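You operate a simulated robot arm through the tools that you are given. There is no shell and no other tool. Be economical: measure what you need, move in short steps, check, and stop when the job is done.

Carry out the task below with a simulated robot arm. There is one attempt and no reset: what you move stays moved.

TASK
Open the dispenser lid.

It is judged by the outcome, as a careful person would: the job done as asked, and still so three seconds after it is handed in. It fails if anything else is knocked over, pushed out of place, dropped, spilled or broken.

THE ROBOT
A 7-joint arm with a two-finger parallel gripper, fixed in place. Base frame: the origin is at the foot of the arm, x ahead of it, y to its left, z up; the work surface is at about z = 350. Lengths are in mm, angles in degrees, forces in N, time in s.
With the tool pointing down near the work surface it reaches from about 100 to 540 mm from the base axis. Its first joint turns from -66.0 to 66.0 degrees. Payload 2.5 kg.
Tool frame: the origin (TCP) lies between the finger pads and is the grasp point; the fingertips stand 23 mm ahead of it; z points along the fingers, y is the line along which they close. The gripper opens to 94 mm. The fingers are 38 mm wide and 10 mm thick; the gripper's body (54 by 96 mm) begins 39 mm behind the TCP.
Orientation is that of the tool frame in the base frame, as a unit quaternion [x, y, z, w]. With the fingers straight down and closing along the base's y, the tool's x points along the base's -x, its y along +y and its z along -z.

THE INTERFACE
- The arm moves only by the tool move_arm. Its argument "plan" is a list of rows, each a list of 3 entries, a list of its own where there are three numbers: the shift along the tool's x, y, z in units of 25 mm (1.0 is 25 mm), then the turn, a rotation vector about the tool's x, y, z in units of 8 degrees (1.0 is 8 degrees), then the closure in counts, from 0 (fully open) to 255 (shut). In form: [[[x, y, z], [rx, ry, rz], claw], ...]. A call has 1 to 20 rows; each row shifts and turns the commanded pose from where the row before left it, along the tool's axes as they then stand. A call with a number of a shift or a turn outside -1 to 1 is refused whole. A row lasts 0.2 s, in which the tool goes at most 50 mm and 8.6 degrees; a call with a longer step from one row to the next is refused whole, and so is a gripper value outside its range. A pose out of reach is approached as far as the arm can. The call stops where the force on the tool passes 40 N (or 10 N more than at its start, if that is more) or the arm is blocked; 0.2 s more then pass. The fingers move at their own pace (about 108 mm/s each) and stop on an object; they squeeze with about 29 N. The grip force told is the motor's: it shows also when the fingers shut on nothing. Time passes only in rows, and 0.2 s behind the last, so rows that do not move let the fingers close. It gives the time, the measured TCP pose, the force on the tool (base axes), the opening and the grip force at its end, in the units of the frame above (readings bear some noise).
- Cameras (640 x 400 px; columns grow to the right, rows downward): "scene" is fixed at [126.6, -405.9, 574.5]; the picture's right is [0.80, -0.60, 0.00], its down [-0.17, -0.22, -0.96] and it looks along [0.58, 0.77, -0.28] (base axes); focal length 214 px, centre (320, 200). "wrist" rides on the gripper at [-39, 0, -44] in the tool frame; the picture's right is [0.00, -1.00, 0.00], its down [0.97, 0.00, -0.24] and it looks along [0.24, 0.00, 0.97] (tool axes); focal length 218 px, centre (320, 200).
- grab_frame(camera): a new picture of that camera. No time passes.
- locate(camera, pixels): for up to 12 pixels [column, row] of the newest picture of that camera ("zoom" is the newest enlarged one), the place [x, y, z] in the base frame of the surface seen there, good to about 2 mm. No time passes.
- zoom(camera, box): a new picture of the part [left, top, right, bottom] of that camera's present view, enlarged. No time passes.
- hand_in(): hands the job in; it is judged then, once.

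Work in short steps. Measure before you move; look again where a grasp or a placing could have gone wrong, and mend it. You have 60 turns and 26 pictures in all, the two below and enlarged ones among them. Open the gripper and draw the arm clear of the work before you hand the job in, unless the task says otherwise; then end with one line.

The tools are called as name(argument=value, ...) on one line, values as JSON. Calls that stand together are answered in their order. move_arm: Moves the arm, as the interface text tells. Its arguments: {"type":"object","properties":{"plan":{"type":"array","items":{"type":"array"}}},"required":["plan"]} The other tools are called the same way: grab_frame (camera) takes a picture; locate (camera, pixels) gives the place of the surface under pixels of a picture; zoom (camera, box) takes an enlarged picture of a part of a camera's view; hand_in () hands the job in.

At the start:

```text
t: 0.0
tool_pos: [254.8, -112.3, 579.1]
orientation: [0.001, 1.0, 0.0, 0.0]
contact_force: [0.3, 0.1, -0.2]
width: 94.1
grasp_force: 0.1
```

scene: 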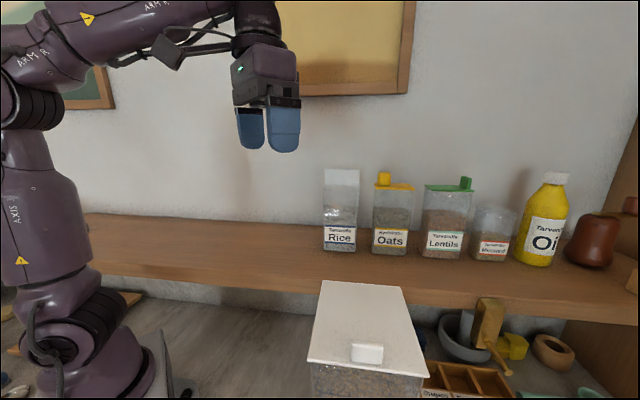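
wrist: 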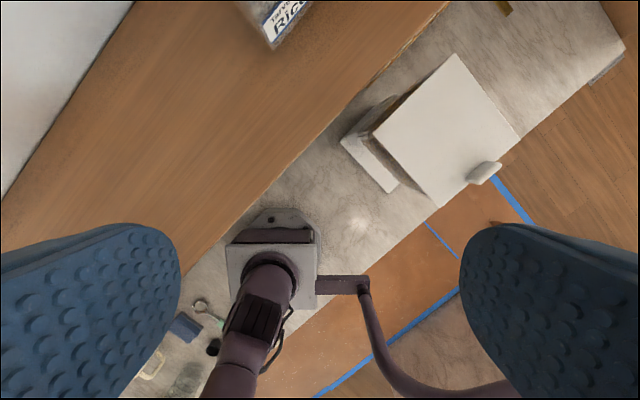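

The white dispenser lid shows at scene (365,325) with a tab at (367,353). I zoom in and measure it.

zoom(camera="scene", box=[270, 260, 460, 400])

locate(camera="scene", pixels=[[322, 282], [400, 290], [309, 360], [426, 375], [367, 347], [367, 358], [352, 346], [383, 348], [370, 385], [365, 320], [300, 370], [320, 395]])

locate(camera="wrist", pixels=[[457, 54], [519, 137], [438, 206], [372, 135], [484, 172], [471, 182], [498, 165], [345, 142], [385, 185], [395, 100], [360, 210], [560, 100]])

```text
2.86 times, centred on (365, 330) of scene
```

zoom: 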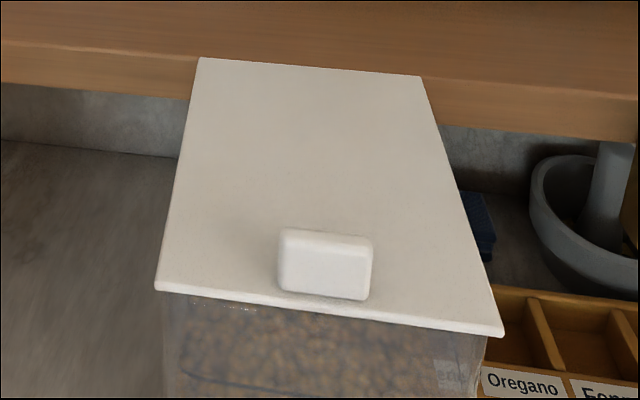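

```text
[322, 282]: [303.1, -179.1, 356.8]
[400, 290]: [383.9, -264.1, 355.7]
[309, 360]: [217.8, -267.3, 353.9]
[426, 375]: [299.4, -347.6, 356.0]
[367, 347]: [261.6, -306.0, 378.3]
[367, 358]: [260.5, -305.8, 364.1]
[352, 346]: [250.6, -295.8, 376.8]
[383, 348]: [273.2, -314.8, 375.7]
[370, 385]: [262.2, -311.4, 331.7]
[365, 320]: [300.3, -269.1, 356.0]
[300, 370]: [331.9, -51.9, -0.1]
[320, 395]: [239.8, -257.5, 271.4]
```

```text
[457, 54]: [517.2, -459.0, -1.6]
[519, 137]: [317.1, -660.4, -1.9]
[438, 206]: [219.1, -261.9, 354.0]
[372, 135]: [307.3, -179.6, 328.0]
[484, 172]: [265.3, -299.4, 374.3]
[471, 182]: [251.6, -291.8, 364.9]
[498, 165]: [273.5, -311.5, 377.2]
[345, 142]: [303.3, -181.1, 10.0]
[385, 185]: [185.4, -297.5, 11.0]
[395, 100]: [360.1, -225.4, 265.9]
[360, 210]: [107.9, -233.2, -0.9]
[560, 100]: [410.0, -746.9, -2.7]
```

Lid corners are about (303,-179), (384,-264), (218,-267), (299,-348) at z≈355. The tab is at about (262,-305), z up to 378, so the hinge should be on the shelf side. Next I measure the shelf and what lies behind the lid.

locate(camera="scene", pixels=[[360, 262], [360, 285], [440, 270], [280, 250], [340, 172], [340, 248], [393, 252], [445, 255], [445, 190], [490, 260], [540, 264], [485, 330]])

locate(camera="zoom", pixels=[[325, 231], [325, 238], [325, 242], [325, 225], [325, 215], [325, 300], [325, 306], [283, 260], [370, 270], [310, 70], [200, 62], [418, 78]])

zoom(camera="wrist", box=[330, 40, 530, 220])

```text
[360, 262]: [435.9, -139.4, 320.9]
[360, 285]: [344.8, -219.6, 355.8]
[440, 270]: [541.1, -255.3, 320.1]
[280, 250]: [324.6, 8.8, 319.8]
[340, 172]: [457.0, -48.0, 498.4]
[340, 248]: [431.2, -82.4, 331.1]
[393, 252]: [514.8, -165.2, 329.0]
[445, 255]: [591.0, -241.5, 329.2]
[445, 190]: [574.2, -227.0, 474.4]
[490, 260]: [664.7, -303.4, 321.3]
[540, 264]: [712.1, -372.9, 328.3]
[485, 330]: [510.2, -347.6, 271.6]
```

```text
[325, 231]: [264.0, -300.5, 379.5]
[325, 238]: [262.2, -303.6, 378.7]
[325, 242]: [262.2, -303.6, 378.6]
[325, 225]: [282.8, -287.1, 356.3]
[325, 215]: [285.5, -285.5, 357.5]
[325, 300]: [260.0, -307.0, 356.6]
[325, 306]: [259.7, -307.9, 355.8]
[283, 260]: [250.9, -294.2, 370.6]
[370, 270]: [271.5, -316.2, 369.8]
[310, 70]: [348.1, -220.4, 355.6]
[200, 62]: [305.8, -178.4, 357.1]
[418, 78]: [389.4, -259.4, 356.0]
```

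```text
2.22 times, centred on (430, 130) of wrist
```

zoom: 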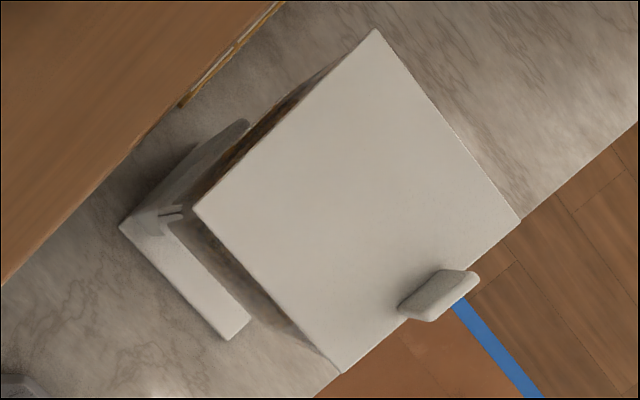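

The shelf is at z 320 and its jars are about 160 mm behind the hinge line, so there is room to swing the lid. I turn the tool 46° so it closes along the lid's width, then move above the tab.

move_arm(plan=[[[0, 0, 0], [0, 0, -0.958], 0], [[0, 0, 0], [0, 0, -0.958], 0], [[0, 0, 0], [0, 0, -0.958], 0], [[0, 0, 0], [0, 0, -0.958], 0], [[0, 0, 0], [0, 0, -0.958], 0], [[0, 0, 0], [0, 0, -0.958], 0], [[0.85, -0.925, 0.5], [0, 0, 0], 0], [[0.85, -0.925, 0.5], [0, 0, 0], 0], [[0.85, -0.925, 0.5], [0, 0, 0], 0], [[0.85, -0.925, 0.5], [0, 0, 0], 0], [[0.85, -0.925, 0.5], [0, 0, 0], 0], [[0.85, -0.925, 0.5], [0, 0, 0], 0]])

```text
t: 2.6
tool_pos: [266.4, -300.1, 505.1]
orientation: [-0.39, 0.921, 0.0, 0.001]
contact_force: [-0.1, 0.2, -0.7]
width: 94.0
grasp_force: 0.0
```

Pose is as planned. Now I tilt the tool 32° so it approaches from the front of the dispenser.

move_arm(plan=[[[0, 0, 0], [0, -1, 0], 0], [[0, 0, 0], [0, -1, 0], 0], [[0, 0, 0], [0, -1, 0], 0], [[0, 0, 0], [0, -1, 0], 0]])

grab_frame(camera="wrist")

```text
t: 3.6
tool_pos: [265.6, -300.7, 504.6]
orientation: [-0.375, 0.885, 0.109, 0.255]
contact_force: [-0.6, -0.3, -0.3]
width: 94.3
grasp_force: 0.1
```

```text
21 pictures are left
```

wrist: 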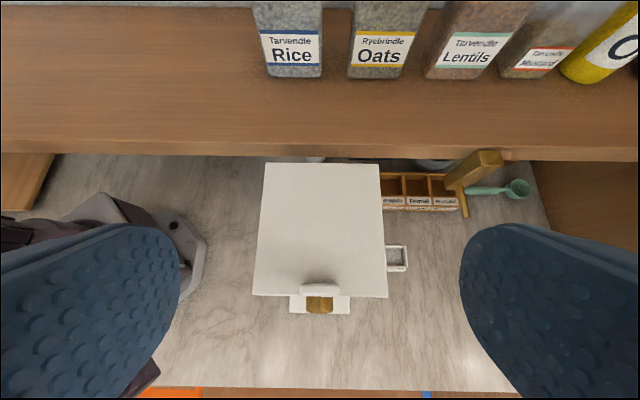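

The tab is centred between the fingers at wrist (319,290). I lower most of the way vertically and check.

move_arm(plan=[[[0.554, 0, 0.754], [0, 0, 0], 60], [[0.554, 0, 0.754], [0, 0, 0], 60], [[0.554, 0, 0.754], [0, 0, 0], 60], [[0.554, 0, 0.754], [0, 0, 0], 60]])

grab_frame(camera="wrist")

grab_frame(camera="scene")

```text
t: 4.6
tool_pos: [261.3, -305.3, 408.9]
orientation: [-0.375, 0.885, 0.107, 0.254]
contact_force: [0.3, 0.4, -0.4]
width: 72.2
grasp_force: 0.1
```

```text
20 pictures are left
```

wrist: 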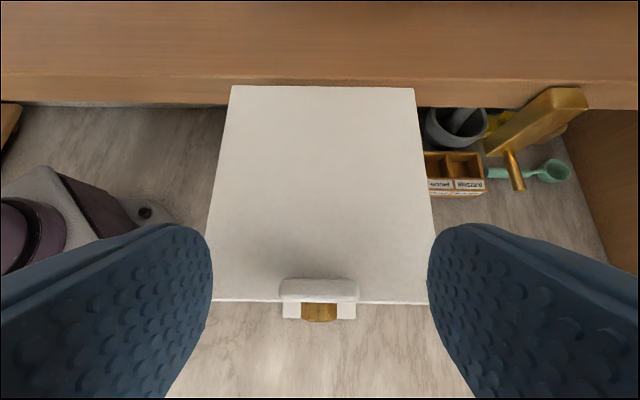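

```text
19 pictures are left
```

scene: 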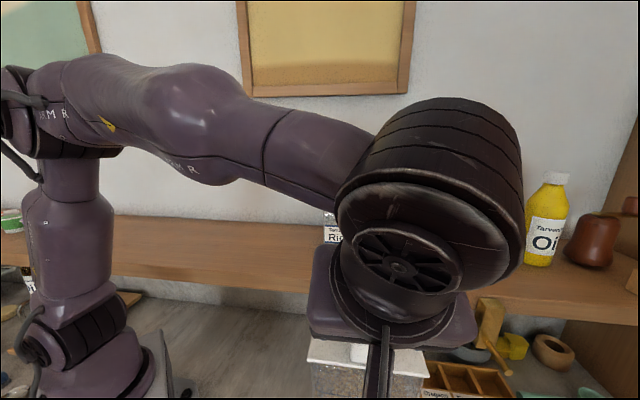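

Still centred. I check what the brown part below the tab at wrist (320,312) is, since it might be a latch.

locate(camera="wrist", pixels=[[320, 313], [290, 312], [349, 312], [320, 305], [320, 288], [283, 290], [356, 290], [250, 299], [400, 302]])

zoom(camera="wrist", box=[240, 240, 400, 340])

```text
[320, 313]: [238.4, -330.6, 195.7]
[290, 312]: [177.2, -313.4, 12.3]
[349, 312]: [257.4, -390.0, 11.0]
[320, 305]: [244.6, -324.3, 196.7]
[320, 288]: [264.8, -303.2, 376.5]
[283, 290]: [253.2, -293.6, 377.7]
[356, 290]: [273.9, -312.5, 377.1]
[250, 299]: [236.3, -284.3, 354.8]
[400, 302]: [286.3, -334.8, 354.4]
```

```text
4.00 times, centred on (320, 290) of wrist
```

zoom: 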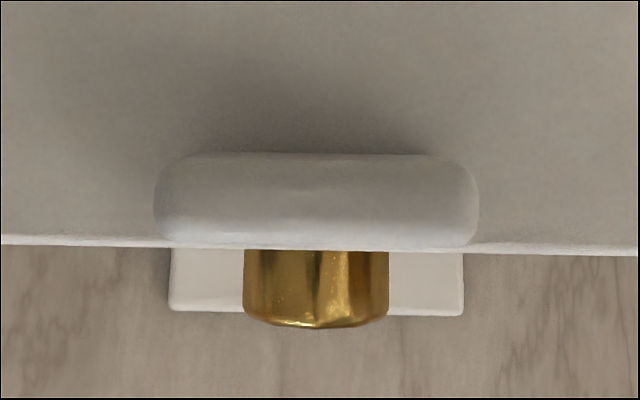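

That is a brass spout far below (z≈196), not a latch. I lower the last 21 mm and close on the tab.

move_arm(plan=[[[0.5, 0, 0.67], [0, 0, 0], 60], [[0, 0, 0], [0, 0, 0], 60], [[0, 0, 0], [0, 0, 0], 255], [[0, 0, 0], [0, 0, 0], 255], [[0, 0, 0], [0, 0, 0], 255]])

```text
t: 5.8
tool_pos: [259.1, -305.7, 389.7]
orientation: [-0.375, 0.885, 0.108, 0.254]
contact_force: [-3.6, 4.8, -1.1]
width: 31.2
grasp_force: 44.4
```

Tab gripped (31 mm). I raise the lid 16° in an arc about the back edge, turning the tool with it.

move_arm(plan=[[[-0.279, 0, -0.229], [0, 0.5, 0], 255], [[-0.279, 0, -0.229], [0, 0.5, 0], 255], [[-0.279, 0, -0.229], [0, 0.5, 0], 255], [[-0.279, 0, -0.229], [0, 0.5, 0], 255], [[0, 0, 0], [0, 0, 0], 255]])

grab_frame(camera="scene")

grab_frame(camera="wrist")

```text
t: 7.0
tool_pos: [270.7, -295.7, 421.7]
orientation: [-0.387, 0.912, 0.053, 0.128]
contact_force: [2.3, 0.2, 7.0]
width: 31.1
grasp_force: 44.7
```

```text
17 pictures are left
```

scene: 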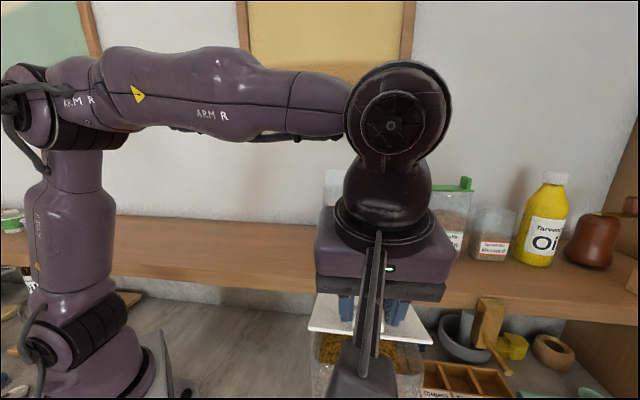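

```text
16 pictures are left
```

wrist: 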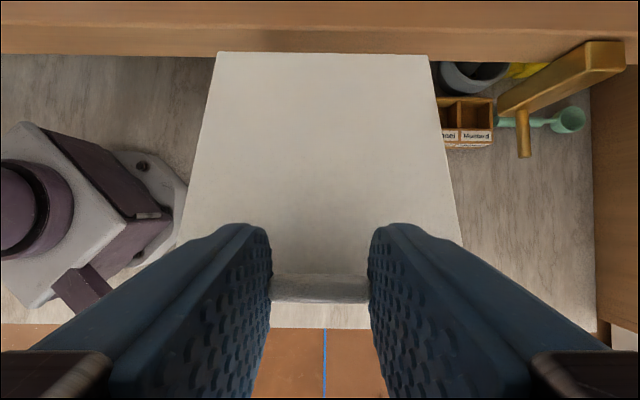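

The lid is rising as a hinged flap with low force. I check the back edge position to confirm the hinge.

locate(camera="wrist", pixels=[[219, 54], [425, 56], [320, 57], [320, 150], [320, 220], [200, 200], [440, 200], [320, 48]])

```text
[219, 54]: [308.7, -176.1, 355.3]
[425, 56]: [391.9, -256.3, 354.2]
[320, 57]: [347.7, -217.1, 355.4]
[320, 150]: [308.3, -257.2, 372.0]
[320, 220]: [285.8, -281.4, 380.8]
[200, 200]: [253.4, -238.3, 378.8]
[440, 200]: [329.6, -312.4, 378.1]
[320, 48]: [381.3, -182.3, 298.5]
```

Hinge confirmed at the back edge with a lid angle of 16°. I continue the same arc by 40°.

move_arm(plan=[[[-0.279, 0, -0.229], [0, 0.5, 0], 255], [[-0.279, 0, -0.229], [0, 0.5, 0], 255], [[-0.279, 0, -0.229], [0, 0.5, 0], 255], [[-0.279, 0, -0.229], [0, 0.5, 0], 255], [[-0.279, 0, -0.229], [0, 0.5, 0], 255], [[-0.279, 0, -0.229], [0, 0.5, 0], 255], [[-0.279, 0, -0.229], [0, 0.5, 0], 255], [[-0.279, 0, -0.229], [0, 0.5, 0], 255], [[-0.279, 0, -0.229], [0, 0.5, 0], 255], [[-0.279, 0, -0.229], [0, 0.5, 0], 255]])

grab_frame(camera="scene")

```text
t: 9.2
tool_pos: [319.5, -246.2, 477.3]
orientation: [-0.382, 0.9, -0.085, -0.191]
contact_force: [17.7, -17.9, 16.9]
width: 31.4
grasp_force: 45.1
```

```text
15 pictures are left
```

scene: 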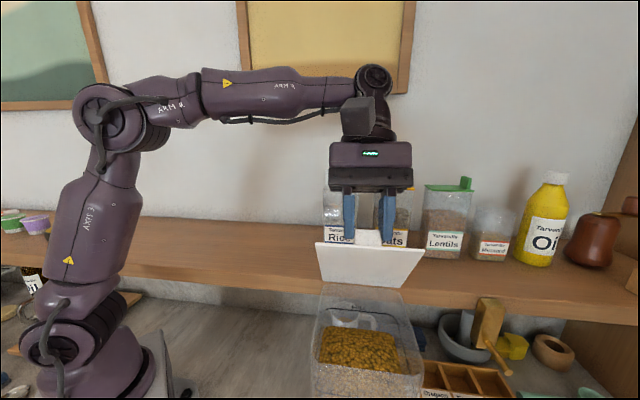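

The lid is at about 56°, tracking the arc, with a sideways load of about 25 N along the hinge. I shift 1 mm along tool y to see whether it relieves.

move_arm(plan=[[[0, 0.04, 0], [0, 0, 0], 255], [[0, 0, 0], [0, 0, 0], 255]])

```text
t: 9.8
tool_pos: [319.7, -245.4, 477.4]
orientation: [-0.381, 0.901, -0.086, -0.189]
contact_force: [21.5, -29.2, 13.5]
width: 31.5
grasp_force: 45.4
```

Worse, so I go the other way, 2.5 mm.

move_arm(plan=[[[0, -0.1, 0], [0, 0, 0], 255], [[0, 0, 0], [0, 0, 0], 255]])

```text
t: 10.4
tool_pos: [319.4, -244.9, 475.6]
orientation: [-0.38, 0.901, -0.081, -0.192]
contact_force: [2.9, -15.2, 17.0]
width: 31.3
grasp_force: 44.9
```

Relieving. The rest points radially outward from the hinge, so I ease 1.2 mm that way and a bit more in -y.

move_arm(plan=[[[0.04, -0.05, -0.025], [0, 0, 0], 255], [[0, 0, 0], [0, 0, 0], 255]])

```text
t: 11.0
tool_pos: [319.4, -246.6, 475.2]
orientation: [-0.382, 0.901, -0.078, -0.193]
contact_force: [-14.2, 4.2, 6.3]
width: 31.0
grasp_force: 44.9
```

Load is now low. I continue the arc in shorter steps.

move_arm(plan=[[[-0.27, 0.02, -0.234], [0, 0.5, 0], 255], [[-0.27, 0, -0.234], [0, 0.5, 0], 255], [[-0.27, 0, -0.234], [0, 0.5, 0], 255], [[-0.27, 0, -0.234], [0, 0.5, 0], 255]])

```text
t: 12.0
tool_pos: [343.6, -220.5, 482.6]
orientation: [-0.367, 0.865, -0.133, -0.315]
contact_force: [-10.5, 11.2, 0.6]
width: 31.2
grasp_force: 44.9
```

Lid is near 72° with small loads. I continue 20° further with a 0.5 mm side correction.

move_arm(plan=[[[-0.275, 0.02, -0.232], [0, 0.5, 0], 255], [[-0.275, 0, -0.232], [0, 0.5, 0], 255], [[-0.275, 0, -0.232], [0, 0.5, 0], 255], [[-0.275, 0, -0.232], [0, 0.5, 0], 255], [[-0.275, 0, -0.232], [0, 0.5, 0], 255]])

grab_frame(camera="scene")

grab_frame(camera="wrist")

```text
t: 13.2
tool_pos: [375.7, -189.4, 476.9]
orientation: [-0.338, 0.797, -0.199, -0.46]
contact_force: [20.4, -4.0, 16.4]
width: 31.3
grasp_force: 44.6
```

```text
14 pictures are left
```

scene: 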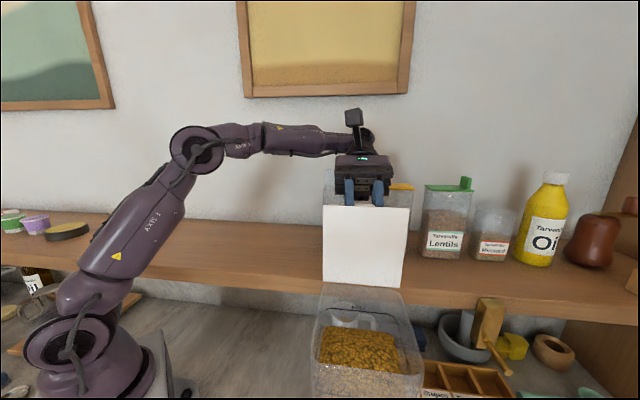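

```text
13 pictures are left
```

wrist: 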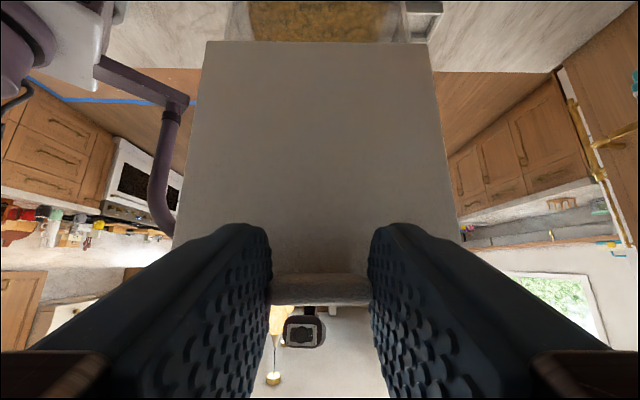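

The lid is at 92° and vertical. To get past balance while keeping the gripper clear of the rice and oats jars, I keep moving the tab back and slightly un-tilt the tool so the tab pivots in the grip.

move_arm(plan=[[[-0.184, -0.02, -0.268], [0, -0.333, 0], 255], [[-0.212, 0, -0.24], [0, -0.333, 0], 255], [[0, 0, 0], [0, 0, 0], 255]])

grab_frame(camera="scene")

```text
t: 14.0
tool_pos: [386.1, -178.9, 473.9]
orientation: [-0.346, 0.818, -0.179, -0.424]
contact_force: [6.3, -22.4, -0.7]
width: 31.6
grasp_force: 45.1
```

```text
12 pictures are left
```

scene: 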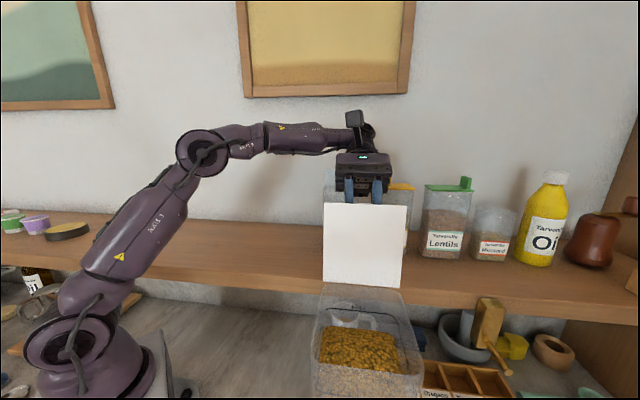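

I measure the lid's angle, and the jars' front faces relative to it.

locate(camera="scene", pixels=[[363, 280], [363, 245], [363, 212], [326, 210], [405, 212], [325, 280], [400, 284], [333, 196], [398, 194], [400, 186]])

zoom(camera="scene", box=[300, 100, 440, 300])

```text
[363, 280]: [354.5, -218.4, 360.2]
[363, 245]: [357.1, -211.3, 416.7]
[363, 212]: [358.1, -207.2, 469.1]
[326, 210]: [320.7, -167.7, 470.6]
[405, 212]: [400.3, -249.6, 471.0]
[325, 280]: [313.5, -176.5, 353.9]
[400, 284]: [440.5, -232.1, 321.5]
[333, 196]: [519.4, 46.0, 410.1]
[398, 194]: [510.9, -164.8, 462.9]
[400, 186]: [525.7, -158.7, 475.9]
```

```text
2.00 times, centred on (370, 200) of scene
```

zoom: 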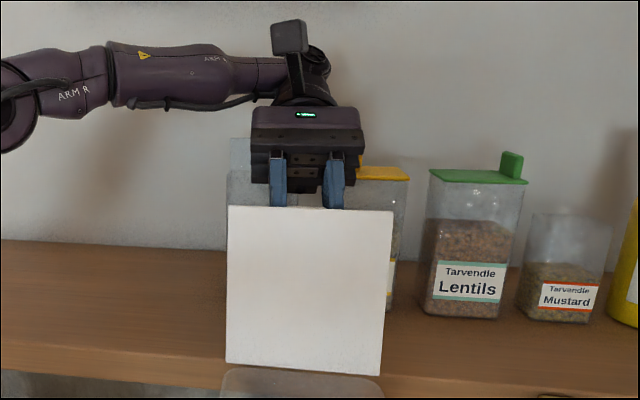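

The lid leans about 5.5° past vertical, and the gripper clears the jars (oats front about 100 mm behind the TCP). I continue three more pivoting steps.

move_arm(plan=[[[-0.202, -0.03, -0.236], [0, -0.5, 0], 255], [[-0.23, 0, -0.198], [0, -0.5, 0], 255], [[-0.253, 0, -0.157], [0, -0.5, 0], 255], [[0, 0, 0], [0, 0, 0], 255]])

grab_frame(camera="scene")

locate(camera="scene", pixels=[[363, 278], [363, 245], [363, 218]])

```text
t: 15.0
tool_pos: [402.9, -162.2, 471.7]
orientation: [-0.363, 0.857, -0.143, -0.335]
contact_force: [1.1, -15.0, 3.7]
width: 31.6
grasp_force: 45.0
```

```text
10 pictures are left
```

scene: 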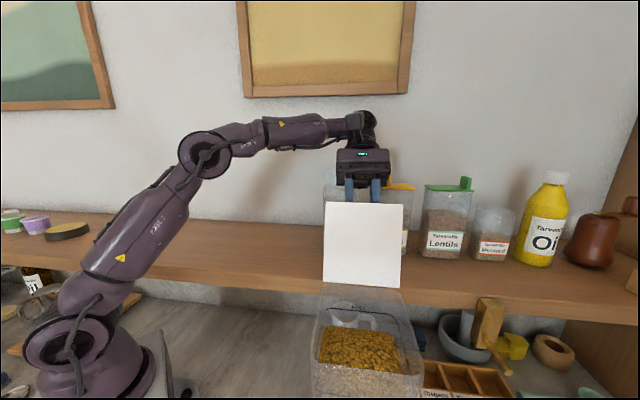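

```text
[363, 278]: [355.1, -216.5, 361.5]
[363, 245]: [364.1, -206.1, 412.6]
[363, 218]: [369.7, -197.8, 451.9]
```

The lid is at about 105° with little load. I ease it further until it meets its stop or leans well back.

move_arm(plan=[[[-0.263, -0.015, -0.13], [0, -0.5, 0], 255], [[-0.276, 0, -0.085], [0, -0.5, 0], 255], [[-0.281, 0, -0.038], [0, -0.5, 0], 255], [[0, 0, 0], [0, 0, 0], 255]])

grab_frame(camera="scene")

locate(camera="scene", pixels=[[363, 278], [363, 245], [363, 222]])

```text
t: 16.0
tool_pos: [414.3, -150.9, 466.0]
orientation: [-0.371, 0.889, -0.106, -0.246]
contact_force: [-24.5, -18.4, 24.6]
width: 32.0
grasp_force: 45.0
```

```text
9 pictures are left
```

scene: 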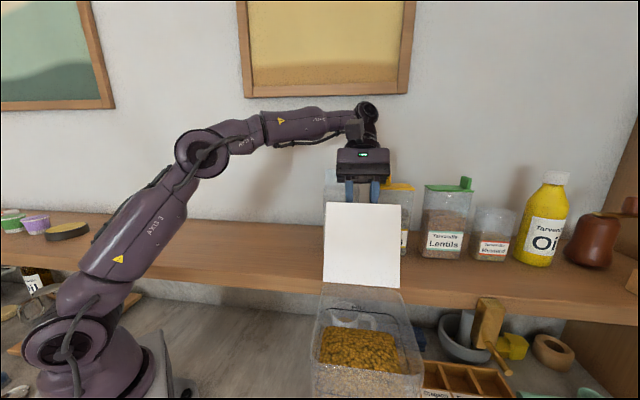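

```text
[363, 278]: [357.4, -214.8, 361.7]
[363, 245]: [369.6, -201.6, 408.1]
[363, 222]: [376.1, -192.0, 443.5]
```

The lid is at about 110° and the force now pushes back along -b, so it is against its stop. I release and withdraw along the tool axis.

move_arm(plan=[[[0.06, 0, 0.0], [0, 0, 0], 255], [[0, 0, 0], [0, 0, 0], 120], [[0, 0, 0], [0, 0, 0], 60], [[0, 0, 0], [0, 0, 0], 60]])

grab_frame(camera="scene")

grab_frame(camera="wrist")

```text
t: 17.0
tool_pos: [415.2, -148.0, 464.1]
orientation: [-0.377, 0.888, -0.103, -0.243]
contact_force: [0.1, -0.7, 0.3]
width: 71.7
grasp_force: 0.0
```

```text
8 pictures are left
```

scene: 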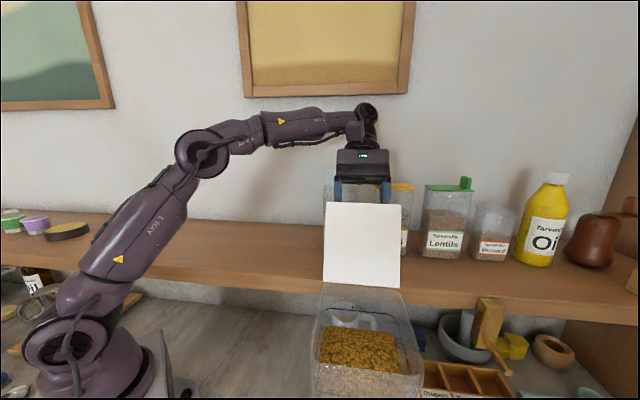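

```text
7 pictures are left
```

wrist: 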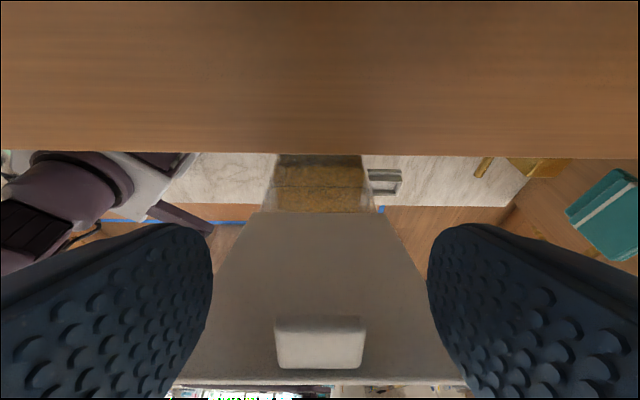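

The lid stays put with zero contact, and the fingers are clear of the tab. I lift straight up to keep away from the jars.

move_arm(plan=[[[0.24, 0, -0.42], [0, 0, 0], 60], [[0.48, 0, -0.835], [0, 0, 0], 60], [[0.48, 0, -0.835], [0, 0, 0], 60], [[0.48, 0, -0.835], [0, 0, 0], 60], [[0.48, 0, -0.835], [0, 0, 0], 60], [[0, 0, 0], [0, 0, 0], 0]])

grab_frame(camera="scene")

locate(camera="scene", pixels=[[363, 278], [363, 245], [363, 222]])

```text
t: 18.4
tool_pos: [416.6, -149.2, 477.1]
orientation: [-0.376, 0.888, -0.102, -0.244]
contact_force: [-0.3, 0.5, 0.3]
width: 93.9
grasp_force: 0.1
out of reach, approached as far as the arm can: row 2, 3, 4, 5
```

```text
6 pictures are left
```

scene: 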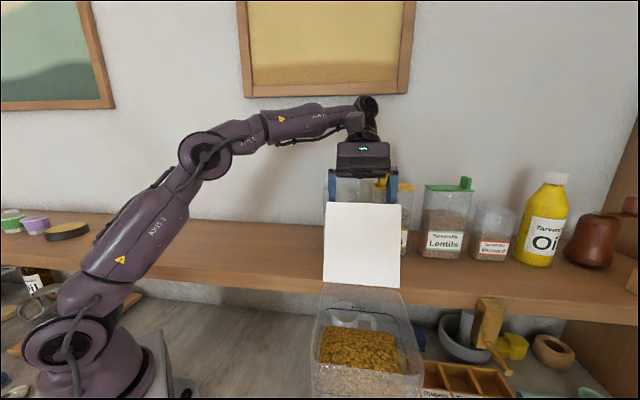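

```text
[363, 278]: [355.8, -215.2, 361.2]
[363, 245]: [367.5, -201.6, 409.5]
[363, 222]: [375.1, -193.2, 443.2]
```

The lid stays open at 110°, but going straight up is out of reach with this tilt. I bring the tool back to vertical in place, which shortens the reach.

move_arm(plan=[[[0, 0, 0], [0, -1, 0], 0], [[0, 0, 0], [0, -1, 0], 0], [[0, 0, 0], [0, -1, 0], 0]])

grab_frame(camera="scene")

```text
t: 19.2
tool_pos: [417.3, -148.5, 476.7]
orientation: [-0.389, 0.92, -0.022, -0.053]
contact_force: [-0.8, -0.8, -0.7]
width: 94.0
grasp_force: 0.1
```

```text
5 pictures are left
```

scene: 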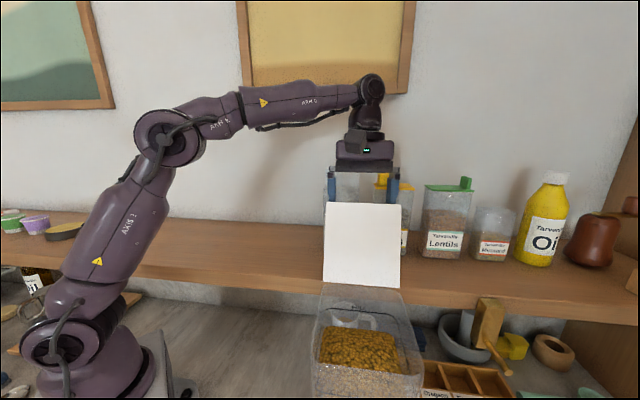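

Tool is nearly vertical now. I raise it straight up.

move_arm(plan=[[[0, 0, -0.6], [0, 0, 0], 0], [[0, 0, -0.8], [0, 0, 0], 0], [[0, 0, -0.8], [0, 0, 0], 0], [[0, 0, -0.8], [0, 0, 0], 0]])

```text
t: 20.2
tool_pos: [408.4, -141.4, 531.0]
orientation: [-0.389, 0.919, -0.024, -0.052]
contact_force: [0.4, -0.4, 0.1]
width: 93.8
grasp_force: 0.1
out of reach, approached as far as the arm can: row 3, 4
```

At z 531 the fingertips clear everything nearby. I draw back toward the base, away from the lid and jars.

move_arm(plan=[[[0.41, 0.9, 0], [0, 0, 0], 0], [[0.41, 0.9, 0], [0, 0, 0], 0], [[0.41, 0.9, 0], [0, 0, 0], 0], [[0.41, 0.9, 0], [0, 0, 0], 0], [[0.41, 0.9, -0.5], [0, 0, 0], 0], [[0.41, 0.9, -0.5], [0, 0, 0], 0], [[0, 0, 0], [0, 0, 0], 0], [[0, 0, 0], [0, 0, 0], 0]])

grab_frame(camera="scene")

locate(camera="scene", pixels=[[363, 278], [363, 245], [363, 222], [340, 240]])

```text
t: 22.0
tool_pos: [271.0, -87.4, 564.0]
orientation: [-0.389, 0.919, -0.023, -0.054]
contact_force: [-0.6, 0.7, 0.3]
width: 94.0
grasp_force: 0.0
```

```text
4 pictures are left
```

scene: 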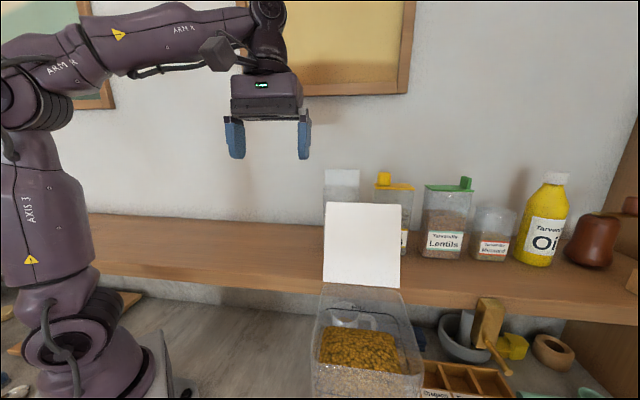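

```text
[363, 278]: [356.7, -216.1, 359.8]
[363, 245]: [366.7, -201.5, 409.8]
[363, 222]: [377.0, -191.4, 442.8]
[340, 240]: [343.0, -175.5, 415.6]
```

The lid stands open on its stop at about 110°, the jars are where they were, and the arm is clear. I hand in.

hand_in()

```text
The job is handed in.
```

The dispenser lid is open, resting at about 110° on what looks like its stop. It stayed there after I let go, nothing else in view was moved, and the arm is clear with the gripper open.
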